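You operate a simulated robot arm through the tools that you are given. There is no shell and no other tool. Be economical: measure what you need, move in short steps, check, and stop when the job is done.

You are at the controls of a simulated robot arm. One attempt, no reset.

TASK
Scoop salt from the bin into the softener up to the yellow band.
Fine: large scoop back on the stool, salt lid shut. Where these are worked on the way, their far stop is far enough and under half their travel is too little: salt lid.

Only the result counts: the job must be done as asked and must still hold three seconds after the hand-in. Knocking over, shifting, dropping, spilling or breaking anything else fails it. Lids that push on must go on centred and level and be pressed home; caps that screw on are set level and turned clockwise until they are tight.

THE ROBOT
A 7-joint arm with a two-finger parallel gripper, fixed in place. Base frame: the origin is at the foot of the arm, x ahead of it, y to its left, z up. Lengths are in m, angles in degrees, forces in N, time in s.
With the tool pointing down near the work surface it reaches from about 0.14 to 0.72 m from the base axis. Its first joint turns from -166.0 to 166.0 degrees. Payload 1.57 kg.
The TCP is the grasp point between the finger pads, 0.03 m short of the fingertips. In the tool frame z runs along the fingers and y along their closing line. The gripper opens to 0.11 m. The fingers are 0.024 m wide and 0.012 m thick; the gripper's body (0.048 by 0.112 m) begins 0.078 m behind the TCP.
Orientation is that of the tool frame in the base frame, as [roll, pitch, yaw] about the fixed x, y, z axes, in that order (R = Rz(yaw) Ry(pitch) Rx(roll)). With the fingers straight down and closing along the base's y, the tool's x points along the base's -x, its y along +y and its z along -z.

THE INTERFACE
- The arm moves only by the tool send_rows. Its arguments are lists of equal length, an entry for each row: "xyz": the shift along the tool's x, y, z in units of 20 mm (1.0 is 20 mm), a list of three; "angular": the turn, a rotation vector about the tool's x, y, z in units of 8 degrees (1.0 is 8 degrees), a list of three; "claw": the closure, from 0 (fully open) to 1 (shut). In form: {"xyz": [[x, y, z], ...], "angular": [[rx, ry, rz], ...], "claw": [claw, ...]}. A call has 1 to 8 rows; each row shifts and turns the commanded pose from where the row before left it, along the tool's axes as they then stand. A call with a number of a shift or a turn outside -1 to 1 is refused whole. Rows are played at 5 a second. More than 0.05 m and 8.6 degrees between two rows, or a gripper value outside its range, and nothing of the call is played. A pose out of reach is approached as far as the arm can. The call stops where the force on the tool passes 40 N (or 10 N more than at its start, if that is more) or the arm is blocked; 0.2 s more then pass. Each finger travels about 0.045 m/s and halts on what it meets, pressing with about 39 N; the grip force reading is that of the motor and also rises with nothing between the fingers. The clock runs only during rows and for 0.2 s after the last one: add rows that do not move to give the fingers time. It gives the time, the measured TCP pose, the force on the tool (base axes), the opening and the grip force at its end, in the units of the frame above (readings bear some noise), with the torque about the TCP (base axes, N m) and any sound that the robot's microphone picked up.
- Cameras (640 x 400 px; columns grow to the right, rows downward): "scene" is fixed at [0.2229, 0.5014, 1.5121]; the picture's right is [-0.72, -0.70, 0.00], its down [-0.32, 0.33, -0.89] and it looks along [0.62, -0.63, -0.46] (base axes); focal length 228 px, centre (320, 200). "wrist" rides on the gripper at [0.07, 0.016, -0.141] in the tool frame; the picture's right is [-0.23, 0.97, 0.00], its down [-0.86, -0.20, -0.48] and it looks along [-0.47, -0.11, 0.88] (tool axes); focal length 222 px, centre (320, 200). There is no depth. A picture from a camera that has moved, and an enlarged one, comes with that camera's place and axes in the base frame and with its lens.
- camera(camera): a new picture of that camera. No time passes.
- move_column(by): slides the trunk up (or, below 0, down) by that many m; the arm rides with it, the base frame stays. It gives what a move gives, with no picture.
- close_up(camera, box): a new picture of the part [left, top, right, bottom] of that camera's present view, enlarged. No time passes.
- job_done(): hands the job in; it is judged then, once.

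Work in short steps. Places have to be worked out from the pictures, the camera data and where the tool is seen: move nearer, look again, correct. Check each grasp and each placing, and mend what went wrong. You have 120 turns and 64 pictures in all, those below and enlarged ones among them. Open the gripper and draw the arm clear of the work before you hand the job in, unless the task says otherwise; then end with one line.

The tools are called after "Request:" as name(argument=value, ...) on one line, values as JSON. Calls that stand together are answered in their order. send_rows: Moves the arm, as the interface text tells. Its arguments: {"type":"object","properties":{"xyz":{"type":"array"},"angular":{"type":"array"},"claw":{"type":"array"}},"required":["xyz","angular","claw"]} The other tools are called the same way: move_column (by) slides the trunk up or down; camera (camera) takes a picture; close_up (camera, box) takes an enlarged picture of a part of a camera's view; job_done () hands the job in.

At the start:

```text
clock: 0.0
eef_pos: [0.3949, -0.1206, 1.4275]
tcp_rot: [-179.5, 1.2, 180.0]
ft_force: [92.4, -19.3, -152.7]
moment: [-1.97, 1.26, -1.34]
opening: 0.1101
gripper_force: 0.0
trunk travel left (down, up): [-0.575, 0.015]
```

scene: 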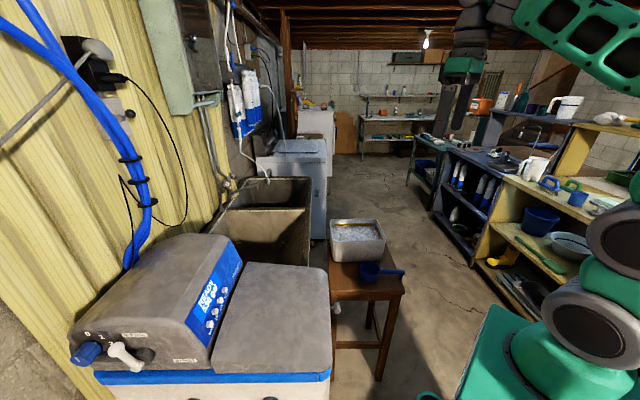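
wrist: 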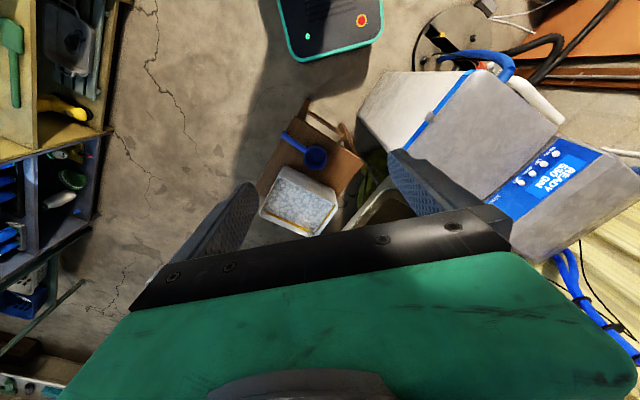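

I start by looking closer at the softener, the bin and the scoop.

Request:
close_up(camera="scene", box=[300, 190, 440, 300])

Request:
close_up(camera="scene", box=[60, 220, 420, 400])

Request:
close_up(camera="wrist", box=[230, 40, 640, 260])

```text
3.64 times, centred on (370, 245) of scene
camera zoom: at [0.2229, 0.5014, 1.5121], right [-0.72, -0.7, 0.0], down [-0.32, 0.33, -0.89], along [0.62, -0.63, -0.46], focal length 830 px, centre (138, 36)
```

zoom: 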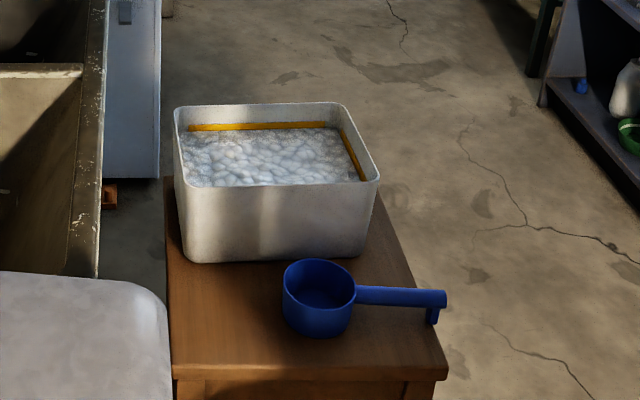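

```text
1.78 times, centred on (240, 310) of scene
camera zoom: at [0.2229, 0.5014, 1.5121], right [-0.72, -0.7, 0.0], down [-0.32, 0.33, -0.89], along [0.62, -0.63, -0.46], focal length 406 px, centre (462, 4)
```

zoom: 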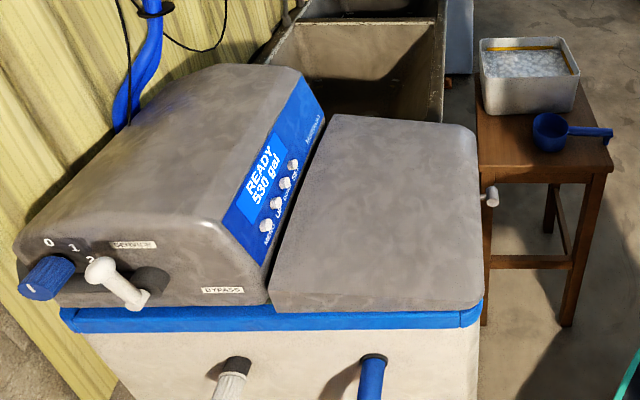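

```text
1.56 times, centred on (435, 150) of wrist
camera zoom: at [0.321, -0.1024, 1.5665], right [0.23, 0.97, 0.0], down [0.85, -0.2, 0.5], along [0.48, -0.11, -0.87], focal length 347 px, centre (140, 278)
```

zoom: 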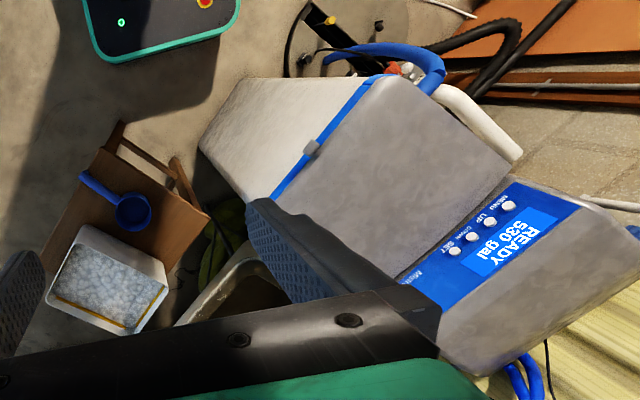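

The lid's knob looks to be near (0.49, 0.16, 0.94), the scoop cup near (0.58, -0.18, 0.79) and the tub near (0.70, -0.26, 0.88). I lower the trunk in part and look again from closer.

Request:
move_column(by=-0.3)

Request:
camera(camera="wrist")

Request:
camera(camera="scene")

```text
clock: 3.0
eef_pos: [0.396, -0.1207, 1.1279]
tcp_rot: [-179.4, 1.4, -179.9]
ft_force: [32.9, -8.9, -55.3]
moment: [-0.53, 0.31, -0.34]
opening: 0.1099
gripper_force: 0.1
trunk travel left (down, up): [-0.275, 0.315]
```

```text
58 pictures are left
camera wrist: at [0.3214, -0.1025, 1.2662], right [0.23, 0.97, 0.0], down [0.84, -0.19, 0.5], along [0.49, -0.12, -0.87], focal length 222 px, centre (320, 200)
```

wrist: 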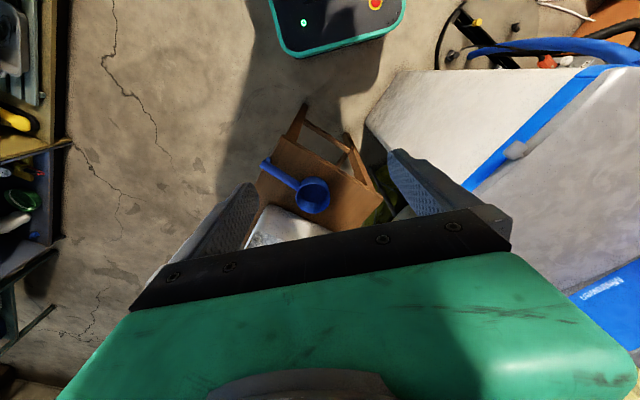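

```text
57 pictures are left
```

scene: 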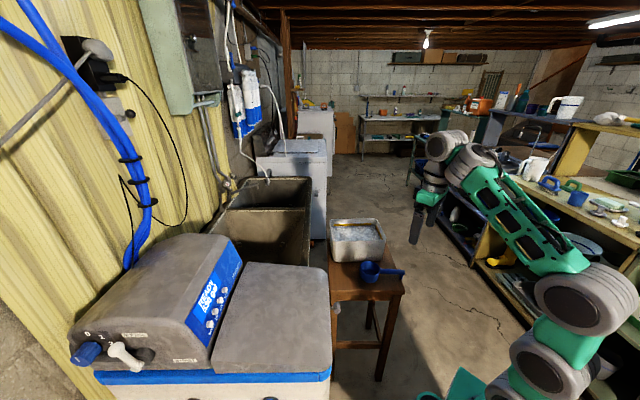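

Both views agree on the knob at about (0.494, 0.158, 0.936), with the lid's front facing about (-0.72, -0.69). I turn the wrist so the fingers close along the hinge direction.

Request:
send_rows(xyz=[[0, 1, 0], [0, 1, 0], [0, 0, 0], [0, 0, 0], [0, 0, 0], [0, 0, 0], [0, 0, 0], [0, 0, 0]], angular=[[0, 0, 0], [0, 0, 0], [0, 0, -0.95], [0, 0, -0.95], [0, 0, -0.95], [0, 0, -0.95], [0, 0, -0.95], [0, 0, -0.95]], claw=[0, 0, 0, 0, 0, 0, 0, 0])

```text
clock: 3.3
eef_pos: [0.3961, -0.1159, 1.1257]
tcp_rot: [-179.5, 1.5, -179.4]
ft_force: [9.9, 4.6, -11.6]
moment: [-1.06, 0.58, -0.76]
opening: 0.1102
gripper_force: 0.0
trunk travel left (down, up): [-0.275, 0.315]
stopped in row 1: the force on the tool passed its limit at 79 N (the readings are from after the stop); the commanded pose is now the measured one
```

The stop looks like the leftover transient from the trunk, as nothing is near the gripper. I let it settle with still rows.

Request:
send_rows(xyz=[[0, 0, 0], [0, 0, 0], [0, 0, 0], [0, 0, 0], [0, 0.3, 0]], angular=[[0, 0, 0], [0, 0, 0], [0, 0, 0], [0, 0, 0], [0, 0, 0]], claw=[0, 0, 0, 0, 0])

```text
clock: 4.5
eef_pos: [0.3962, -0.1097, 1.1256]
tcp_rot: [-179.4, 1.4, -179.4]
ft_force: [5.9, -12.2, -14.1]
moment: [1.28, -0.41, 0.86]
opening: 0.11
gripper_force: 0.1
trunk travel left (down, up): [-0.275, 0.315]
```

Request:
send_rows(xyz=[[0, 0.3, 0], [0, 0.6, 0], [0, 0.6, 0], [0, 0.6, 0], [0, 0.6, 0], [0, 0.6, 0], [0, 0.3, 0], [0, 0, 0]], angular=[[0, 0, 0], [0, 0, 0], [0, 0, 0], [0, 0, 0], [0, 0, 0], [0, 0, 0], [0, 0, 0], [0, 0, 0]], claw=[0, 0, 0, 0, 0, 0, 0, 0])

Request:
send_rows(xyz=[[0, 0, 0], [0, 0, 0], [0, 0, 0], [0, 0, 0], [0, 0, 0], [0, 0, 0], [0, 0, 0], [0, 0, 0]], angular=[[0, 0, -0.4], [0, 0, -0.8], [0, 0, -0.95], [0, 0, -0.95], [0, 0, -0.95], [0, 0, -0.95], [0, 0, -0.7], [0, 0, 0]], claw=[0, 0, 0, 0, 0, 0, 0, 0])

```text
clock: 6.3
eef_pos: [0.3959, -0.0369, 1.1271]
tcp_rot: [-179.4, 1.4, -179.5]
ft_force: [6.1, -0.6, -8.8]
moment: [0.17, -0.05, 0.08]
opening: 0.1101
gripper_force: 0.0
trunk travel left (down, up): [-0.275, 0.315]
```

```text
clock: 7.1
eef_pos: [0.3957, -0.0372, 1.1274]
tcp_rot: [-179.0, 1.5, -163.3]
ft_force: [1.6, 1.2, -1.2]
moment: [-0.26, -0.01, -0.16]
opening: 0.1097
gripper_force: 0.0
trunk travel left (down, up): [-0.275, 0.315]
stopped in row 4: the force on the tool passed its limit at 62 N (the readings are from after the stop); the commanded pose is now the measured one
```

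Fast turns trip the limit by inertia, so I turn more gently.

Request:
send_rows(xyz=[[0, 0, 0], [0, 0, 0], [0, 0, 0], [0, 0, 0], [0, 0, 0], [0, 0, 0], [0, 0, 0], [0, 0, 0]], angular=[[0, 0, -0.3], [0, 0, -0.6], [0, 0, -0.6], [0, 0, -0.6], [0, 0, -0.6], [0, 0, -0.6], [0, 0, -0.3], [0, 0, 0]], claw=[0, 0, 0, 0, 0, 0, 0, 0])

Request:
send_rows(xyz=[[0, 0, 0], [0, 0, 0], [0, 0, 0], [0, 0, 0], [0, 0, 0], [0, 0, 0], [0, 0, 0], [0, 0, 0]], angular=[[0, -0.3, 0], [0, -0.6, 0], [0, -0.6, 0], [0, -0.6, 0], [0, -0.6, 0], [0, -0.6, 0], [0, -0.6, 0], [0, -0.3, 0]], claw=[0, 0, 0, 0, 0, 0, 0, 0])

Request:
camera(camera="wrist")

```text
clock: 8.9
eef_pos: [0.3954, -0.0354, 1.127]
tcp_rot: [-178.4, 0.8, -134.5]
ft_force: [-0.8, -0.2, 0.1]
moment: [0.0, 0.01, -0.05]
opening: 0.1101
gripper_force: 0.0
trunk travel left (down, up): [-0.275, 0.315]
```

```text
clock: 10.7
eef_pos: [0.3943, -0.0371, 1.1212]
tcp_rot: [-178.0, 31.8, -133.5]
ft_force: [0.2, 0.4, 0.8]
moment: [0.02, -0.01, 0.0]
opening: 0.1098
gripper_force: 0.1
out of reach, approached as far as the arm can: row 7
trunk travel left (down, up): [-0.275, 0.315]
```

```text
56 pictures are left
camera wrist: at [0.2854, -0.1175, 1.2029], right [-0.56, 0.82, 0.09], down [0.46, 0.22, 0.86], along [0.69, 0.53, -0.5], focal length 222 px, centre (320, 200)
```

wrist: 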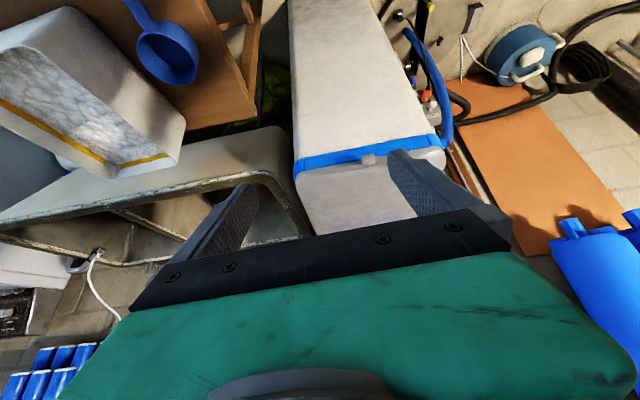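

Request:
close_up(camera="wrist", box=[280, 110, 460, 230])

Request:
camera(camera="scene")

```text
3.33 times, centred on (370, 170) of wrist
camera zoom: at [0.2854, -0.1175, 1.2029], right [-0.56, 0.82, 0.09], down [0.46, 0.22, 0.86], along [0.69, 0.53, -0.5], focal length 740 px, centre (153, 300)
```

zoom: 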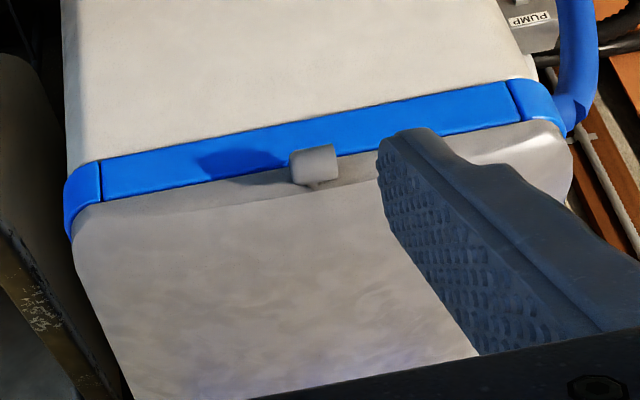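

```text
54 pictures are left
```

scene: 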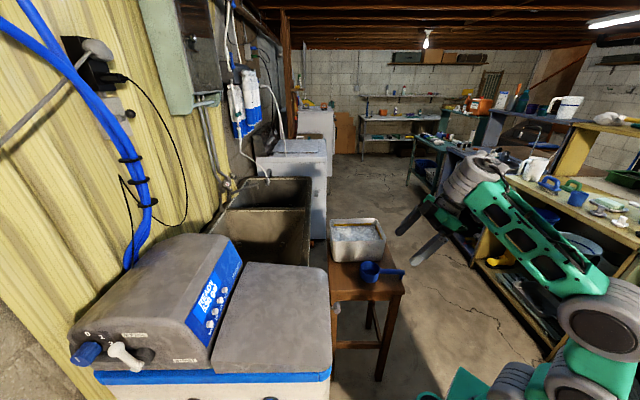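

The knob is a small grip about 25 mm wide in the middle of the lid's front, near (0.487, 0.159, 0.94). I move to a point just short of it along the tool axis.

Request:
send_rows(xyz=[[-0.28, 0.24, 0.5], [-0.56, 0.48, 1], [-0.56, 0.48, 1], [-0.56, 0.48, 1], [-0.56, 0.48, 1], [-0.56, 0.48, 1], [-0.56, 0.48, 1], [-0.28, 0.24, 0.5]], angular=[[0, 0, 0], [0, 0, 0], [0, 0, 0], [0, 0, 0], [0, 0, 0], [0, 0, 0], [0, 0, 0], [0, 0, 0]], claw=[0, 0, 0, 0, 0, 0, 0, 0])

Request:
send_rows(xyz=[[0, 0, 0], [0, 0, 0], [0, 0, 0], [0, 0, 0], [0, 0, 0]], angular=[[0, -0.3, 0], [0, -0.6, 0], [0, -0.6, 0], [0, -0.6, 0], [0, 0, 0]], claw=[0, 0, 0, 0, 0])

Request:
camera(camera="wrist")

```text
clock: 12.5
eef_pos: [0.439, 0.115, 1.0497]
tcp_rot: [-178.1, 34.4, -133.4]
ft_force: [0.2, -0.6, 0.0]
moment: [0.01, 0.0, 0.03]
opening: 0.11
gripper_force: 0.1
out of reach, approached as far as the arm can: row 1
trunk travel left (down, up): [-0.275, 0.315]
```

```text
clock: 13.9
eef_pos: [0.4134, 0.089, 1.1045]
tcp_rot: [178.5, 45.0, -134.6]
ft_force: [-0.3, 1.3, -0.4]
moment: [-0.04, 0.01, -0.02]
opening: 0.11
gripper_force: 0.0
out of reach, approached as far as the arm can: row 1, 2, 3, 4
trunk travel left (down, up): [-0.275, 0.315]
stopped in row 5: the arm was blocked; the commanded pose is now the measured one
```

```text
53 pictures are left
camera wrist: at [0.2982, -0.0079, 1.1552], right [-0.59, 0.78, 0.18], down [0.34, 0.04, 0.94], along [0.73, 0.62, -0.29], focal length 222 px, centre (320, 200)
```

wrist: 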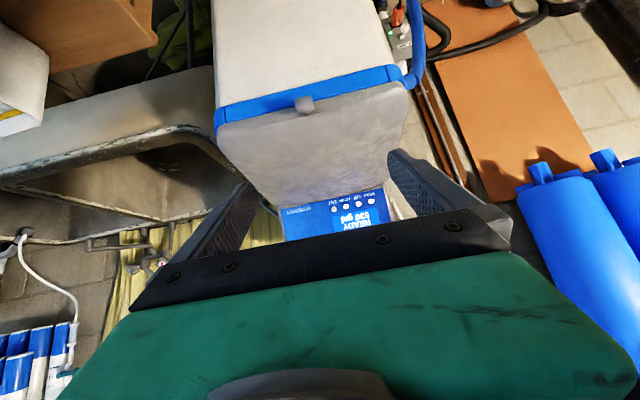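

Higher relative to the shoulder, the arm can tilt to 45 degrees, so lowering the trunk is what gives me the tilt at knob height. I lower it by 0.15.

Request:
move_column(by=-0.15)

Request:
send_rows(xyz=[[0, 0, 0], [0, 0, 0], [0, 0, 0], [0, 0, 0], [0, 0, 0], [0, 0, 0], [0, 0, 0]], angular=[[0, 0, 0], [0, 0, 0], [0, -0.3, 0], [0, -0.5, 0], [0, -0.5, 0], [0, -0.5, 0], [0, -0.2, 0]], claw=[0, 0, 0, 0, 0, 0, 0])

Request:
camera(camera="wrist")

Request:
camera(camera="scene")

```text
clock: 15.7
eef_pos: [0.4127, 0.0908, 0.9558]
tcp_rot: [178.5, 44.9, -134.6]
ft_force: [0.0, 0.7, -0.3]
moment: [0.01, -0.03, 0.01]
opening: 0.1101
gripper_force: 0.1
trunk travel left (down, up): [-0.125, 0.465]
```

```text
clock: 17.3
eef_pos: [0.4131, 0.092, 0.9557]
tcp_rot: [178.6, 45.0, -134.5]
ft_force: [0.2, 0.4, -0.2]
moment: [-0.04, 0.0, 0.01]
opening: 0.1099
gripper_force: 0.0
out of reach, approached as far as the arm can: row 4, 5, 6
trunk travel left (down, up): [-0.125, 0.465]
```

```text
52 pictures are left
camera wrist: at [0.298, -0.0059, 1.0074], right [-0.59, 0.79, 0.18], down [0.34, 0.05, 0.94], along [0.73, 0.62, -0.29], focal length 222 px, centre (320, 200)
```

wrist: 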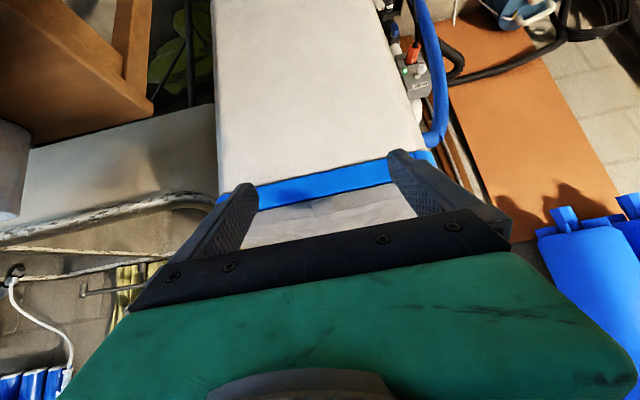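

```text
51 pictures are left
```

scene: 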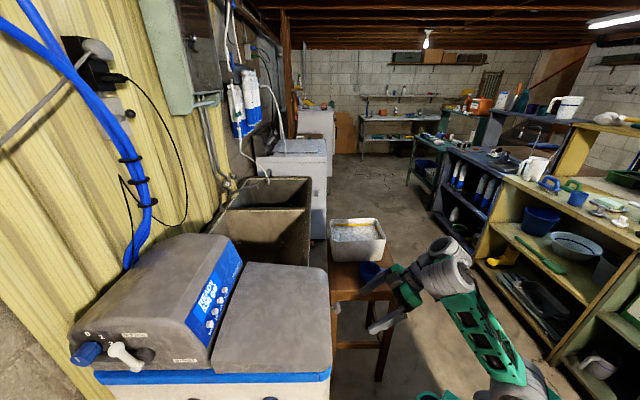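

Request:
close_up(camera="wrist", box=[220, 140, 460, 290])

Request:
close_up(camera="scene", box=[280, 230, 480, 355])

```text
2.67 times, centred on (340, 215) of wrist
camera zoom: at [0.298, -0.0059, 1.0074], right [-0.59, 0.79, 0.18], down [0.34, 0.05, 0.94], along [0.73, 0.62, -0.29], focal length 592 px, centre (267, 160)
```

zoom: 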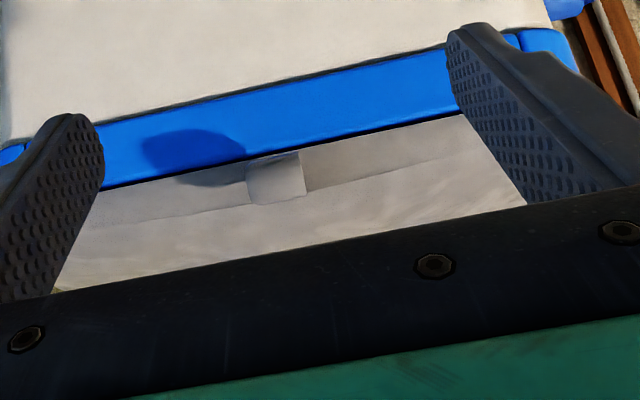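

```text
3.20 times, centred on (380, 292) of scene
camera zoom: at [0.2229, 0.5014, 1.5121], right [-0.72, -0.7, 0.0], down [-0.32, 0.33, -0.89], along [0.62, -0.63, -0.46], focal length 731 px, centre (128, -96)
```

zoom: 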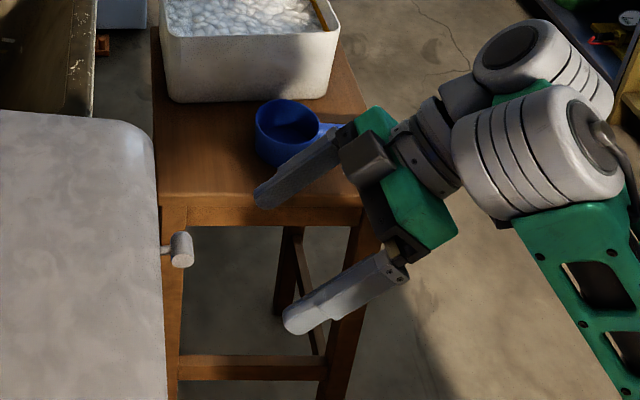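

The knob sits on a short stem, midway between the fingers and about 0.098 m ahead, 0.016 m lower than the TCP. I advance with the fingers open until it lies between the pads near the tips.

Request:
send_rows(xyz=[[-0.24, -0.03, 0.3], [-0.48, -0.05, 0.59], [-0.48, -0.05, 0.59], [-0.48, -0.05, 0.59], [-0.48, -0.05, 0.59], [-0.48, -0.05, 0.59], [-0.24, -0.03, 0.3], [0, 0, 0]], angular=[[0, 0, 0], [0, 0, 0], [0, 0, 0], [0, 0, 0], [0, 0, 0], [0, 0, 0], [0, 0, 0], [0, 0, 0]], claw=[0, 0, 0, 0, 0, 0, 0, 0])

Request:
close_up(camera="scene", box=[280, 230, 480, 355])

Request:
close_up(camera="wrist", box=[220, 140, 460, 290])

```text
clock: 19.1
eef_pos: [0.4231, 0.1246, 1.013]
tcp_rot: [179.5, 47.1, -133.8]
ft_force: [-0.4, 0.2, -0.3]
moment: [-0.02, 0.03, 0.01]
opening: 0.1096
gripper_force: 0.1
out of reach, approached as far as the arm can: row 1, 2, 3, 4, 5, 6, 7
trunk travel left (down, up): [-0.125, 0.465]
```

```text
3.20 times, centred on (380, 292) of scene
camera zoom: at [0.2229, 0.5014, 1.5121], right [-0.72, -0.7, 0.0], down [-0.32, 0.33, -0.89], along [0.62, -0.63, -0.46], focal length 731 px, centre (128, -96)
```

zoom: 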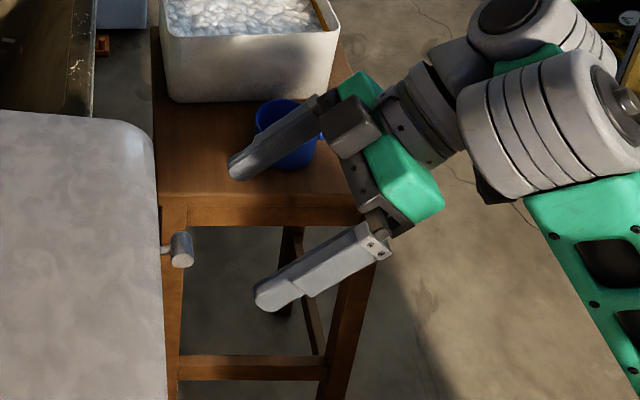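

```text
2.67 times, centred on (340, 215) of wrist
camera zoom: at [0.3055, 0.0272, 1.0585], right [-0.6, 0.78, 0.17], down [0.31, 0.03, 0.95], along [0.74, 0.62, -0.26], focal length 592 px, centre (267, 160)
```

zoom: 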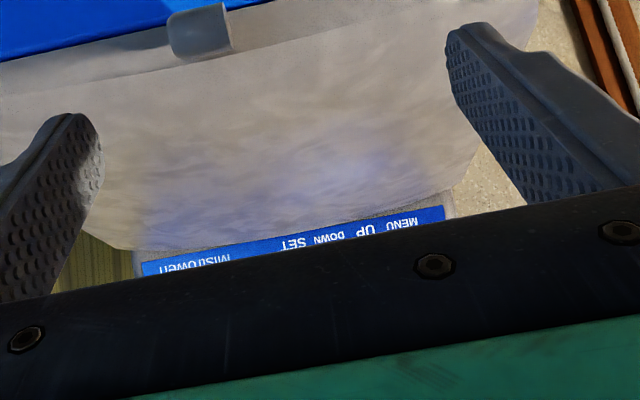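

Full tilt is not available here, but the knob stands some 35 mm off the lid face, so a steeper tool at about 30 degrees will do. I reduce the tilt and line up above it.

Request:
send_rows(xyz=[[0, 0, 0], [0, 0, 0], [0, 0, 0], [0, 0, 0], [0, 0, 0], [0, 0, 0]], angular=[[0, 0.3, 0], [0, 0.5, 0], [0, 0.5, 0], [0, 0.5, 0], [0, 0.3, 0], [0, 0, 0]], claw=[0, 0, 0, 0, 0, 0])

```text
clock: 20.5
eef_pos: [0.4223, 0.1241, 1.0136]
tcp_rot: [179.8, 30.6, -133.7]
ft_force: [0.0, -0.6, -0.5]
moment: [-0.02, 0.0, -0.01]
opening: 0.1099
gripper_force: 0.0
trunk travel left (down, up): [-0.125, 0.465]
```

Request:
send_rows(xyz=[[-0.4, -0.4, 0], [-0.7, -0.74, 0.2], [0, 0, 0.6], [0, 0, 0.8], [0, 0, 0.8], [0, 0, 0.6], [0, 0, 0.4], [0, 0, 0]], angular=[[0, 0, 0], [0, 0, 0], [0, 0, 0], [0, 0, 0], [0, 0, 0], [0, 0, 0], [0, 0, 0], [0, 0, 0]], claw=[0, 0, 0, 0, 0, 0, 0, 0])

Request:
close_up(camera="scene", box=[280, 230, 440, 330])

Request:
close_up(camera="wrist", box=[220, 140, 460, 290])

```text
clock: 22.3
eef_pos: [0.4758, 0.1475, 0.9655]
tcp_rot: [179.8, 30.6, -133.5]
ft_force: [0.1, -0.8, -0.1]
moment: [-0.01, 0.02, 0.03]
opening: 0.11
gripper_force: 0.1
trunk travel left (down, up): [-0.125, 0.465]
```

```text
4.00 times, centred on (360, 280) of scene
camera zoom: at [0.2229, 0.5014, 1.5121], right [-0.72, -0.7, 0.0], down [-0.32, 0.33, -0.89], along [0.62, -0.63, -0.46], focal length 914 px, centre (160, -120)
```

zoom: 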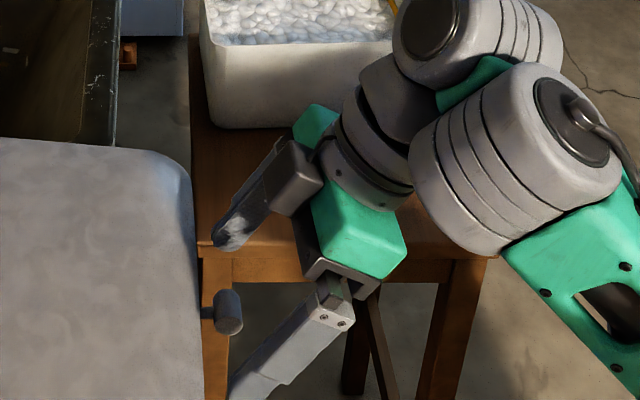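

```text
2.67 times, centred on (340, 215) of wrist
camera zoom: at [0.3718, 0.0638, 1.0518], right [-0.57, 0.81, 0.12], down [0.49, 0.22, 0.85], along [0.66, 0.54, -0.52], focal length 592 px, centre (267, 160)
```

zoom: 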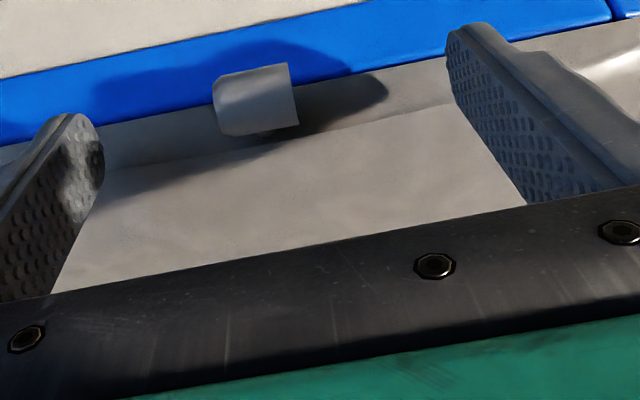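

The knob lies 28 mm beyond the TCP, centred. I go 15 mm further and close.

Request:
send_rows(xyz=[[0, 0, 0.35], [0, 0, 0.4], [0, 0, 0], [0, 0, 0], [0, 0, 0], [0, 0, 0], [0, 0, 0], [0, 0, 0]], angular=[[0, 0, 0], [0, 0, 0], [0, 0, 0], [0, 0, 0], [0, 0, 0], [0, 0, 0], [0, 0, 0], [0, 0, 0]], claw=[0, 0, 0.3, 0.6, 0.9, 0.9, 0.9, 0.9])

Request:
close_up(camera="scene", box=[280, 230, 440, 330])

```text
clock: 24.1
eef_pos: [0.4833, 0.1521, 0.9526]
tcp_rot: [179.8, 30.6, -133.8]
ft_force: [14.5, -9.6, 3.0]
moment: [-0.21, -0.16, -0.21]
opening: 0.0263
gripper_force: 8.9
trunk travel left (down, up): [-0.125, 0.465]
```

```text
4.00 times, centred on (360, 280) of scene
camera zoom: at [0.2229, 0.5014, 1.5121], right [-0.72, -0.7, 0.0], down [-0.32, 0.33, -0.89], along [0.62, -0.63, -0.46], focal length 914 px, centre (160, -120)
```

zoom: 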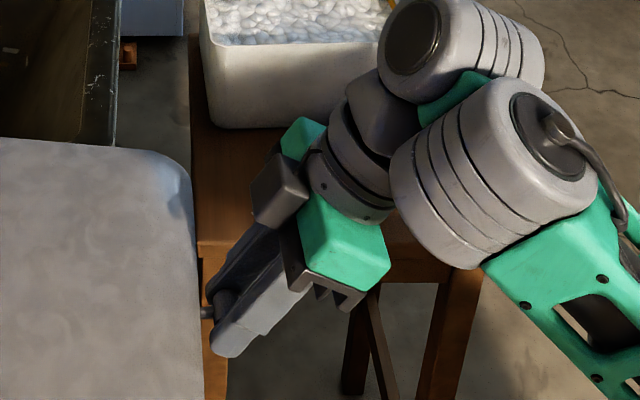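

The knob is held (26 mm opening). I lift it along the lid's arc (radius about 0.29 m), keeping the tool's orientation so the knob pivots in the pads.

Request:
send_rows(xyz=[[-0.335, 0, -0.535], [-0.355, 0, -0.525], [-0.38, 0, -0.507], [-0.4, 0, -0.49], [-0.42, 0, -0.47], [-0.44, 0, -0.45], [-0.46, 0, -0.43], [-0.48, 0, -0.41]], angular=[[0, 0, 0], [0, 0, 0], [0, 0, 0], [0, 0, 0], [0, 0, 0], [0, 0, 0], [0, 0, 0], [0, 0, 0]], claw=[1, 1, 1, 1, 1, 1, 1, 1])

Request:
camera(camera="scene")

```text
clock: 24.9
eef_pos: [0.4829, 0.15, 0.9856]
tcp_rot: [179.6, 30.7, -134.1]
ft_force: [-14.5, -42.0, -8.2]
moment: [-1.15, 0.18, -1.29]
opening: 0.0242
gripper_force: 36.0
trunk travel left (down, up): [-0.125, 0.465]
stopped in row 3: the force on the tool passed its limit at 50 N (the readings are from after the stop); the commanded pose is now the measured one
```

```text
43 pictures are left
```

scene: 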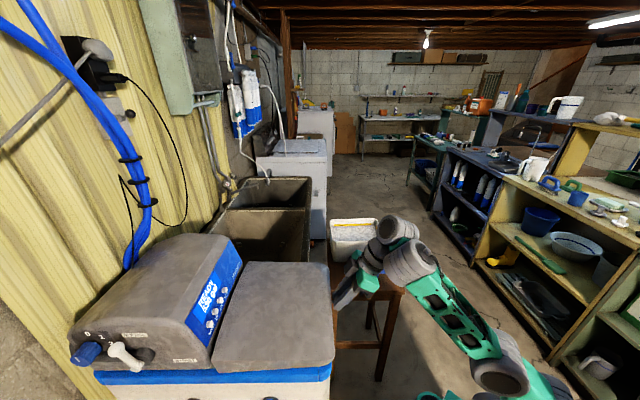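

The stop came from about 40 N pushing the tool outward, away from the hinge; I look closely at how the fingers sit against the lid.

Request:
close_up(camera="scene", box=[310, 250, 410, 312])

Request:
close_up(camera="wrist", box=[220, 120, 460, 270])

```text
6.40 times, centred on (360, 281) of scene
camera zoom: at [0.2229, 0.5014, 1.5121], right [-0.72, -0.7, 0.0], down [-0.32, 0.33, -0.89], along [0.62, -0.63, -0.46], focal length 1462 px, centre (64, -318)
```

zoom: 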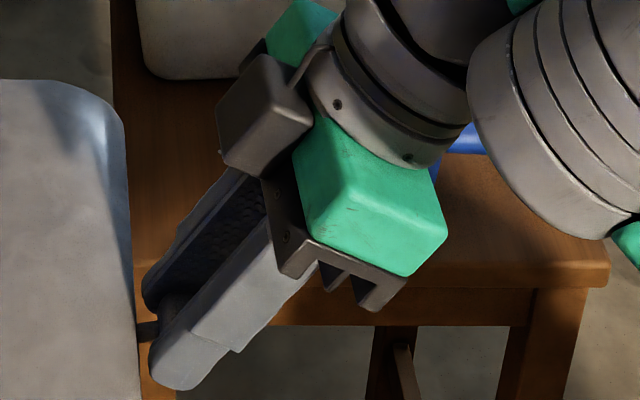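

```text
2.67 times, centred on (340, 195) of wrist
camera zoom: at [0.3776, 0.0663, 1.072], right [-0.57, 0.82, 0.12], down [0.49, 0.21, 0.85], along [0.67, 0.54, -0.52], focal length 592 px, centre (267, 213)
```

zoom: 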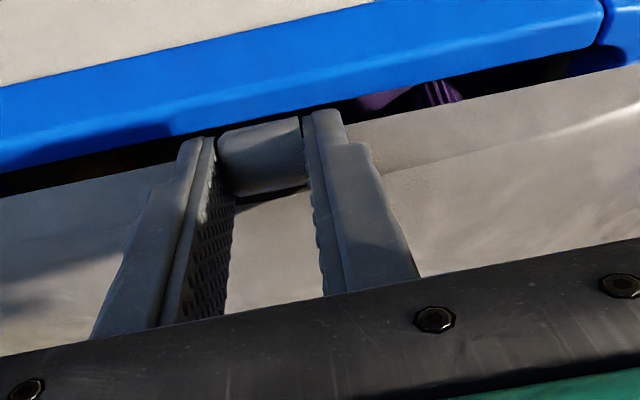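

The grip is good and the lid is already lifting. The knob wants to move slightly outward at first, so I relieve that and continue mostly straight up in smaller steps.

Request:
send_rows(xyz=[[0.1, 0, -0.05], [0.1, 0, -0.05], [-0.25, 0, -0.43], [-0.25, 0, -0.43], [0, 0, 0]], angular=[[0, 0, 0], [0, 0, 0], [0, 0, 0], [0, 0, 0], [0, 0, 0]], claw=[1, 1, 1, 1, 1])

```text
clock: 26.1
eef_pos: [0.4813, 0.1501, 1.0035]
tcp_rot: [179.6, 30.4, -133.9]
ft_force: [22.4, -18.5, -8.6]
moment: [-1.11, 0.41, -0.81]
opening: 0.0241
gripper_force: 36.5
trunk travel left (down, up): [-0.125, 0.465]
```

Request:
send_rows(xyz=[[0, -0.15, 0], [-0.33, 0, -0.485], [-0.37, 0, -0.505], [-0.4, 0, -0.497], [-0.415, 0, -0.475], [0, 0, 0]], angular=[[0, 0, 0], [0, 0, 0], [0, 0, 0], [0, 0, 0], [0, 0, 0], [0, 0, 0]], claw=[1, 1, 1, 1, 1, 1])

```text
clock: 27.4
eef_pos: [0.4858, 0.1521, 1.0539]
tcp_rot: [179.6, 30.6, -133.9]
ft_force: [-0.1, -9.6, -7.7]
moment: [-0.85, 0.63, -0.63]
opening: 0.0242
gripper_force: 36.0
trunk travel left (down, up): [-0.125, 0.465]
```

Request:
send_rows(xyz=[[-0.53, -0.05, -0.575], [-0.56, 0, -0.555], [-0.585, 0, -0.52], [-0.615, 0, -0.49], [-0.64, 0, -0.455], [-0.66, 0, -0.42], [-0.68, 0, -0.385], [0, 0, 0]], angular=[[0, 0, 0], [0, 0, 0], [0, 0, 0], [0, 0, 0], [0, 0, 0], [0, 0, 0], [0, 0, 0], [0, 0, 0]], claw=[1, 1, 1, 1, 1, 1, 1, 1])

```text
clock: 29.2
eef_pos: [0.4914, 0.1595, 1.0856]
tcp_rot: [179.7, 30.9, -133.9]
ft_force: [7.5, -39.8, 2.7]
moment: [-1.14, -0.19, -0.89]
opening: 0.024
gripper_force: 35.7
out of reach, approached as far as the arm can: row 3, 4, 5, 6, 7
trunk travel left (down, up): [-0.125, 0.465]
```

The arm has hit a reach limit relative to its shoulder, and the tool lags the arc in height. I use the trunk for the upward part.

Request:
move_column(by=0.02)

Request:
send_rows(xyz=[[0, -0.15, 0], [0, 0, 0]], angular=[[0, 0, 0], [0, 0, 0]], claw=[1, 1])

```text
clock: 29.9
eef_pos: [0.4956, 0.1629, 1.1021]
tcp_rot: [179.5, 30.4, -133.8]
ft_force: [31.0, -18.3, -9.5]
moment: [-1.15, -0.01, -0.53]
opening: 0.024
gripper_force: 36.5
trunk travel left (down, up): [-0.145, 0.445]
```

```text
clock: 30.5
eef_pos: [0.4947, 0.1621, 1.1015]
tcp_rot: [179.6, 30.5, -133.8]
ft_force: [25.7, 2.8, -12.4]
moment: [0.0, -0.73, -0.45]
opening: 0.024
gripper_force: 35.9
trunk travel left (down, up): [-0.145, 0.445]
```

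Request:
send_rows(xyz=[[-0.15, -0.08, 0.09], [-0.2, 0, 0.12], [0, 0, 0]], angular=[[0, 0, 0], [0, 0, 0], [0, 0, 0]], claw=[1, 1, 1])

Request:
move_column(by=0.025)

Request:
send_rows(xyz=[[-0.2, 0, 0.12], [-0.2, 0, 0.12], [0, 0, 0]], angular=[[0, 0, 0], [0, 0, 0], [0, 0, 0]], claw=[1, 1, 1])

```text
clock: 31.3
eef_pos: [0.4962, 0.1632, 1.1037]
tcp_rot: [179.7, 30.8, -133.8]
ft_force: [-4.5, -24.4, -0.1]
moment: [-1.16, 0.56, -0.7]
opening: 0.0242
gripper_force: 35.5
out of reach, approached as far as the arm can: row 2
trunk travel left (down, up): [-0.145, 0.445]
```

```text
clock: 32.0
eef_pos: [0.5003, 0.1697, 1.1227]
tcp_rot: [179.6, 30.2, -133.8]
ft_force: [24.0, 11.2, -11.5]
moment: [-0.23, -0.37, -0.52]
opening: 0.0242
gripper_force: 36.1
trunk travel left (down, up): [-0.17, 0.42]
```

```text
clock: 32.8
eef_pos: [0.5015, 0.169, 1.126]
tcp_rot: [179.6, 31.0, -133.9]
ft_force: [2.5, -25.7, -0.3]
moment: [-1.25, 0.41, -0.78]
opening: 0.0243
gripper_force: 36.1
trunk travel left (down, up): [-0.17, 0.42]
```

Reach is limited by extension, so I tilt the tool more (pulling the wrist back and lower) while keeping the knob in place.

Request:
send_rows(xyz=[[0.04, 0, 0], [0.04, 0, 0], [0.04, 0, 0], [0.04, 0, 0], [0, 0, 0]], angular=[[0, -0.4, 0], [0, -0.5, 0], [0, -0.5, 0], [0, -0.4, 0], [0, 0, 0]], claw=[1, 1, 1, 1, 1])

Request:
camera(camera="scene")

```text
clock: 34.0
eef_pos: [0.5022, 0.1703, 1.1233]
tcp_rot: [179.6, 45.0, -134.0]
ft_force: [2.4, -16.6, -2.4]
moment: [-0.83, -0.2, -0.52]
opening: 0.0243
gripper_force: 36.3
trunk travel left (down, up): [-0.17, 0.42]
```

```text
40 pictures are left
```

scene: 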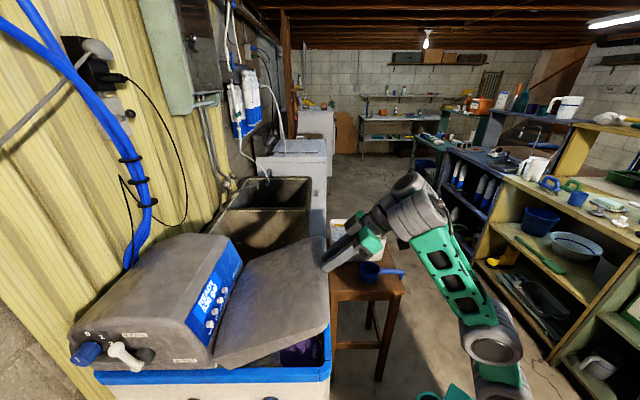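

The lid is now about 35 degrees open, and the arm is free again at this tilt. I continue along the arc.

Request:
send_rows(xyz=[[-0.69, -0.1, -0.2], [-0.7, 0, -0.165], [-0.71, 0, -0.125], [-0.71, 0, -0.09], [0, 0, 0]], angular=[[0, 0, 0], [0, 0, 0], [0, 0, 0], [0, 0, 0], [0, 0, 0]], claw=[1, 1, 1, 1, 1])

```text
clock: 35.2
eef_pos: [0.5164, 0.1842, 1.1573]
tcp_rot: [179.6, 45.1, -134.0]
ft_force: [1.5, -21.0, 4.4]
moment: [-1.04, 0.21, -0.66]
opening: 0.0241
gripper_force: 36.2
out of reach, approached as far as the arm can: row 3, 4
trunk travel left (down, up): [-0.17, 0.42]
```

Request:
move_column(by=0.02)

Request:
send_rows(xyz=[[-0.2, -0.05, 0.1], [-0.15, -0.05, 0.1], [0.04, 0, 0], [0.04, 0, 0], [0.04, 0, 0], [0, 0, 0]], angular=[[0, -0.3, 0], [0, -0.4, 0], [0, -0.5, 0], [0, -0.5, 0], [0, -0.3, 0], [0, 0, 0]], claw=[1, 1, 1, 1, 1, 1])

```text
clock: 35.9
eef_pos: [0.5218, 0.1892, 1.1714]
tcp_rot: [179.3, 44.5, -134.1]
ft_force: [26.4, -11.5, -19.6]
moment: [-1.06, -1.21, -1.39]
opening: 0.0242
gripper_force: 36.1
trunk travel left (down, up): [-0.19, 0.4]
```

```text
clock: 37.3
eef_pos: [0.5171, 0.1852, 1.1863]
tcp_rot: [179.1, 57.7, -134.3]
ft_force: [21.1, 7.1, -22.5]
moment: [-0.25, -0.36, -0.59]
opening: 0.0243
gripper_force: 36.1
out of reach, approached as far as the arm can: row 4, 5
trunk travel left (down, up): [-0.19, 0.4]
```

Request:
send_rows(xyz=[[-0.03, -0.05, 0.3], [-0.03, 0, 0.35], [0, 0, 0]], angular=[[0, 0, 0], [0, 0, 0], [0, 0, 0]], claw=[1, 1, 1])

Request:
camera(camera="scene")

```text
clock: 38.1
eef_pos: [0.5184, 0.1853, 1.1884]
tcp_rot: [179.6, 58.5, -133.8]
ft_force: [-1.8, -22.3, 15.8]
moment: [0.07, -0.81, -0.63]
opening: 0.0239
gripper_force: 36.0
trunk travel left (down, up): [-0.19, 0.4]
```

```text
39 pictures are left
```

scene: 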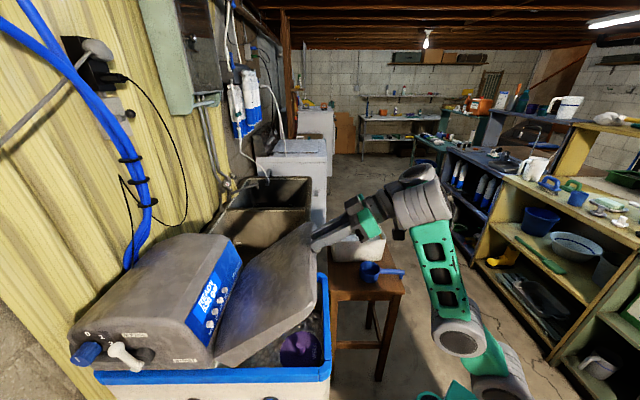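

The lid is at about 50 degrees and the neat way on is to let the trunk supply the height and the arm the forward part. I continue in small alternating steps.

Request:
move_column(by=0.02)

Request:
send_rows(xyz=[[-0.2, -0.05, 0.32], [-0.2, -0.05, 0.32], [-0.1, 0, 0.16], [0, 0, 0]], angular=[[0, 0, 0], [0, 0, 0], [0, 0, 0], [0, 0, 0]], claw=[1, 1, 1, 1])

Request:
move_column(by=0.02)

Request:
send_rows(xyz=[[-0.2, -0.05, 0.32], [-0.2, -0.05, 0.32], [-0.1, 0, 0.16], [0, 0, 0]], angular=[[0, 0, 0], [0, 0, 0], [0, 0, 0], [0, 0, 0]], claw=[1, 1, 1, 1])

```text
clock: 38.8
eef_pos: [0.5257, 0.1916, 1.1976]
tcp_rot: [178.9, 57.3, -134.2]
ft_force: [10.3, -0.1, -10.4]
moment: [-0.8, 0.45, -0.35]
opening: 0.0239
gripper_force: 36.4
trunk travel left (down, up): [-0.21, 0.38]
```

```text
clock: 39.8
eef_pos: [0.531, 0.1988, 1.2059]
tcp_rot: [179.6, 58.4, -133.8]
ft_force: [-11.0, -20.6, 22.7]
moment: [-0.44, -0.28, -0.65]
opening: 0.0238
gripper_force: 35.6
trunk travel left (down, up): [-0.21, 0.38]
```

```text
clock: 40.4
eef_pos: [0.5384, 0.2069, 1.2159]
tcp_rot: [178.7, 57.2, -134.3]
ft_force: [4.6, 6.2, -15.7]
moment: [-0.7, 0.46, -0.34]
opening: 0.024
gripper_force: 36.0
trunk travel left (down, up): [-0.23, 0.36]
```

```text
clock: 41.4
eef_pos: [0.5387, 0.2068, 1.2174]
tcp_rot: [179.3, 57.5, -134.2]
ft_force: [7.9, 8.6, -20.8]
moment: [-0.62, 0.35, -0.41]
opening: 0.0238
gripper_force: 36.1
out of reach, approached as far as the arm can: row 1, 2
trunk travel left (down, up): [-0.23, 0.36]
```

Request:
send_rows(xyz=[[0, 0, 0.2], [0, 0, 0.3], [0.05, 0, 0.3], [0, 0, 0]], angular=[[0, 0.3, 0], [0, 0.4, 0], [0, 0.4, 0], [0, 0, 0]], claw=[1, 1, 1, 1])

Request:
move_column(by=0.015)

Request:
send_rows(xyz=[[-0.23, 0, 0.25], [-0.23, 0, 0.25], [-0.23, 0, 0.25], [0, 0, 0]], angular=[[0, 0, 0], [0, 0, 0], [0, 0, 0], [0, 0, 0]], claw=[1, 1, 1, 1])

Request:
camera(camera="scene")

```text
clock: 42.4
eef_pos: [0.5399, 0.2079, 1.2025]
tcp_rot: [179.5, 49.4, -133.7]
ft_force: [-3.5, -26.1, 21.7]
moment: [-0.65, -0.31, -0.59]
opening: 0.0241
gripper_force: 36.3
out of reach, approached as far as the arm can: row 1, 2
trunk travel left (down, up): [-0.23, 0.36]
```

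```text
clock: 43.1
eef_pos: [0.5454, 0.2132, 1.21]
tcp_rot: [179.0, 48.5, -134.2]
ft_force: [8.6, -8.1, -10.9]
moment: [-0.91, 0.37, -0.37]
opening: 0.0239
gripper_force: 36.1
trunk travel left (down, up): [-0.245, 0.345]
```

```text
clock: 44.1
eef_pos: [0.5462, 0.2139, 1.2121]
tcp_rot: [179.4, 49.0, -134.0]
ft_force: [7.3, -8.9, -7.4]
moment: [-1.01, 0.33, -0.5]
opening: 0.024
gripper_force: 35.9
out of reach, approached as far as the arm can: row 1, 2, 3
trunk travel left (down, up): [-0.245, 0.345]
```

```text
38 pictures are left
```

scene: 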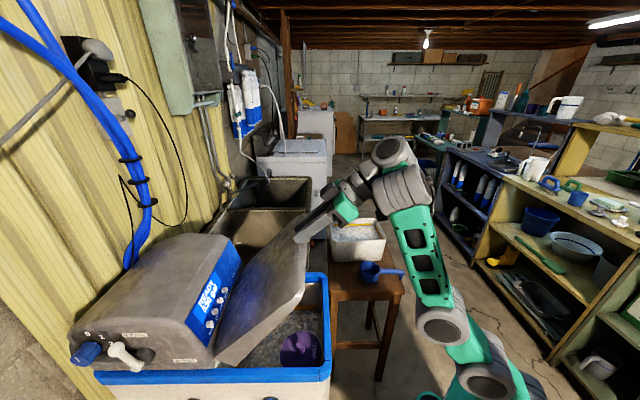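

Request:
move_column(by=0.02)

Request:
send_rows(xyz=[[-0.03, -0.03, 0.24], [-0.03, 0, 0.24], [-0.03, 0, 0.24], [0, 0, 0]], angular=[[0, 0, 0], [0, 0, 0], [0, 0, 0], [0, 0, 0]], claw=[1, 1, 1, 1])

Request:
move_column(by=0.02)

Request:
send_rows(xyz=[[-0.03, -0.03, 0.24], [-0.03, 0, 0.24], [-0.03, 0, 0.24], [0, 0, 0]], angular=[[0, 0, 0], [0, 0, 0], [0, 0, 0], [0, 0, 0]], claw=[1, 1, 1, 1])

```text
clock: 44.7
eef_pos: [0.5509, 0.2168, 1.2292]
tcp_rot: [179.3, 48.8, -134.1]
ft_force: [23.0, 7.6, -21.1]
moment: [-0.03, -0.55, -0.42]
opening: 0.0239
gripper_force: 35.7
trunk travel left (down, up): [-0.265, 0.325]
```

```text
clock: 45.7
eef_pos: [0.5498, 0.2185, 1.2288]
tcp_rot: [179.9, 49.9, -133.8]
ft_force: [0.6, -28.2, 23.9]
moment: [-0.52, -0.51, -0.58]
opening: 0.0241
gripper_force: 35.9
trunk travel left (down, up): [-0.265, 0.325]
```

```text
clock: 46.4
eef_pos: [0.5583, 0.2243, 1.2375]
tcp_rot: [179.1, 48.4, -134.3]
ft_force: [13.3, -4.7, -18.1]
moment: [-0.93, 0.27, -0.39]
opening: 0.0241
gripper_force: 35.4
trunk travel left (down, up): [-0.285, 0.305]
```

```text
clock: 47.4
eef_pos: [0.5585, 0.2273, 1.2392]
tcp_rot: [179.9, 49.5, -133.9]
ft_force: [2.4, -20.7, 19.2]
moment: [-0.23, -0.65, -0.39]
opening: 0.0238
gripper_force: 36.3
trunk travel left (down, up): [-0.285, 0.305]
```

Request:
move_column(by=0.025)

Request:
send_rows(xyz=[[-0.06, -0.03, 0.25], [-0.06, 0, 0.25], [-0.06, 0, 0.25], [0, 0, 0]], angular=[[0, 0, 0], [0, 0, 0], [0, 0, 0], [0, 0, 0]], claw=[1, 1, 1, 1])

Request:
move_column(by=0.025)

Request:
send_rows(xyz=[[-0.06, -0.03, 0.25], [-0.06, 0, 0.25], [-0.06, 0, 0.3], [0, 0, 0]], angular=[[0, 0, 0], [0, 0, 0], [0, 0, 0], [0, 0, 0]], claw=[1, 1, 1, 1])

```text
clock: 48.1
eef_pos: [0.567, 0.2336, 1.2515]
tcp_rot: [179.0, 48.3, -134.2]
ft_force: [19.2, 4.5, -26.9]
moment: [-0.21, -0.38, -0.33]
opening: 0.0237
gripper_force: 36.4
trunk travel left (down, up): [-0.31, 0.28]
```

```text
clock: 49.1
eef_pos: [0.567, 0.2336, 1.2538]
tcp_rot: [179.9, 49.7, -133.8]
ft_force: [7.9, -18.1, 18.1]
moment: [0.16, -1.02, -0.46]
opening: 0.0237
gripper_force: 36.3
out of reach, approached as far as the arm can: row 3
trunk travel left (down, up): [-0.31, 0.28]
```

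```text
clock: 49.8
eef_pos: [0.568, 0.238, 1.2726]
tcp_rot: [179.5, 48.8, -133.9]
ft_force: [1.1, 0.3, -0.8]
moment: [0.03, 0.03, 0.03]
opening: 0.0001
gripper_force: 21.5
trunk travel left (down, up): [-0.335, 0.255]
```

```text
clock: 50.8
eef_pos: [0.5721, 0.2448, 1.2656]
tcp_rot: [179.7, 48.9, -133.9]
ft_force: [0.3, -0.7, -0.1]
moment: [-0.01, -0.02, 0.03]
opening: 0.0
gripper_force: 21.3
out of reach, approached as far as the arm can: row 2
trunk travel left (down, up): [-0.335, 0.255]
```

The knob slipped out of the pads. I look where the lid is now.

Request:
camera(camera="scene")

Request:
camera(camera="wrist")

```text
37 pictures are left
```

scene: 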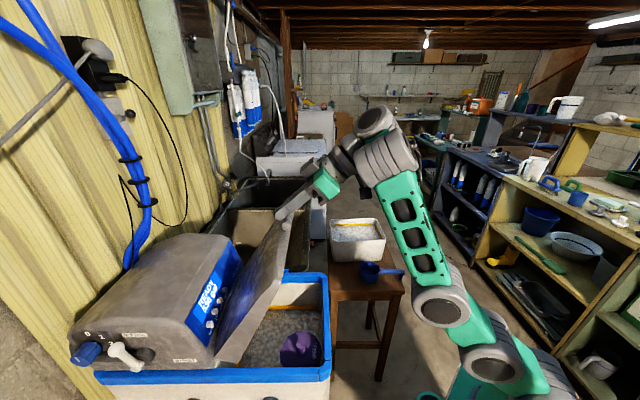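

```text
36 pictures are left
camera wrist: at [0.4543, 0.1453, 1.3059], right [-0.6, 0.78, 0.17], down [0.29, 0.01, 0.96], along [0.75, 0.63, -0.23], focal length 222 px, centre (320, 200)
```

wrist: 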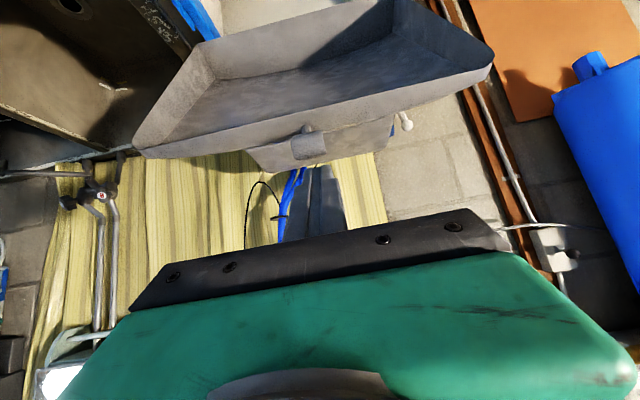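

The lid stays up by itself at about 70 degrees. I draw the closed fingers back and down in front of its underside, to push it on to its stop.

Request:
send_rows(xyz=[[0.2, 0, -0.4], [0.4, 0, -0.75], [0.5, 0, -0.75], [0.5, 0, -0.75], [0.5, 0, -0.75], [0.3, 0, -0.3], [0, 0, 0]], angular=[[0, 0, 0], [0, 0, 0], [0, 0, 0], [0, 0, 0], [0, 0, 0], [0, 0, 0], [0, 0, 0]], claw=[1, 1, 1, 1, 1, 1, 1])

Request:
send_rows(xyz=[[0.4, 0, 0.35], [0.75, 0, 0.66], [0.75, 0, 0.66], [0.75, 0, 0.66], [0.4, 0, 0.35], [0, 0, 0]], angular=[[0, 0, 0], [0, 0, 0], [0, 0, 0], [0, 0, 0], [0, 0, 0], [0, 0, 0]], claw=[1, 1, 1, 1, 1, 1])

Request:
camera(camera="wrist")

```text
clock: 52.4
eef_pos: [0.5207, 0.1817, 1.2908]
tcp_rot: [179.5, 48.7, -134.0]
ft_force: [-0.4, -0.3, 0.4]
moment: [-0.03, 0.0, -0.02]
opening: 0.0
gripper_force: 21.1
out of reach, approached as far as the arm can: row 4, 5, 6
trunk travel left (down, up): [-0.335, 0.255]
```

```text
clock: 53.8
eef_pos: [0.558, 0.1864, 1.2646]
tcp_rot: [179.6, 48.9, -133.9]
ft_force: [0.4, 0.2, -0.6]
moment: [-0.04, -0.03, -0.03]
opening: 0.0001
gripper_force: 21.1
out of reach, approached as far as the arm can: row 1, 2, 3, 4, 5
trunk travel left (down, up): [-0.335, 0.255]
```

```text
35 pictures are left
camera wrist: at [0.4405, 0.0891, 1.3048], right [-0.6, 0.78, 0.18], down [0.29, 0.01, 0.96], along [0.74, 0.63, -0.23], focal length 222 px, centre (320, 200)
```

wrist: 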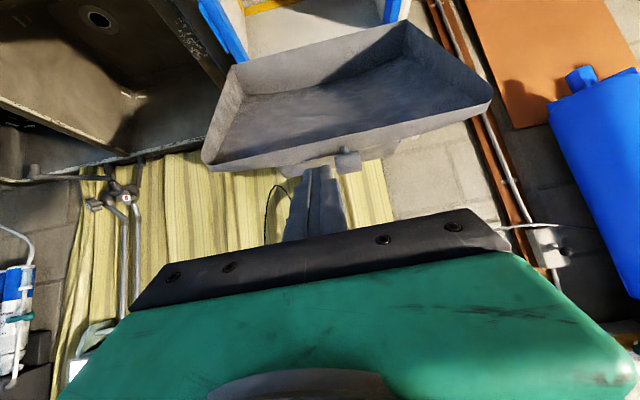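

Less tilt is needed at this height. I steepen the tool and then move back and down.

Request:
send_rows(xyz=[[0, 0, -0.4], [0, 0, -0.4], [0, 0, -0.4], [0, 0, -0.4], [0, 0, -0.4], [0, 0, 0], [0, 0, 0]], angular=[[0, 0.4, 0], [0, 0.6, 0], [0, 0.6, 0], [0, 0.6, 0], [0, 0.6, 0], [0, 0.4, 0], [0, 0, 0]], claw=[1, 1, 1, 1, 1, 1, 1])

```text
clock: 55.4
eef_pos: [0.513, 0.1603, 1.254]
tcp_rot: [179.7, 23.3, -133.7]
ft_force: [1.2, 0.0, 0.0]
moment: [0.0, 0.03, 0.01]
opening: 0.0002
gripper_force: 22.2
out of reach, approached as far as the arm can: row 3, 4, 5, 6
trunk travel left (down, up): [-0.335, 0.255]
```

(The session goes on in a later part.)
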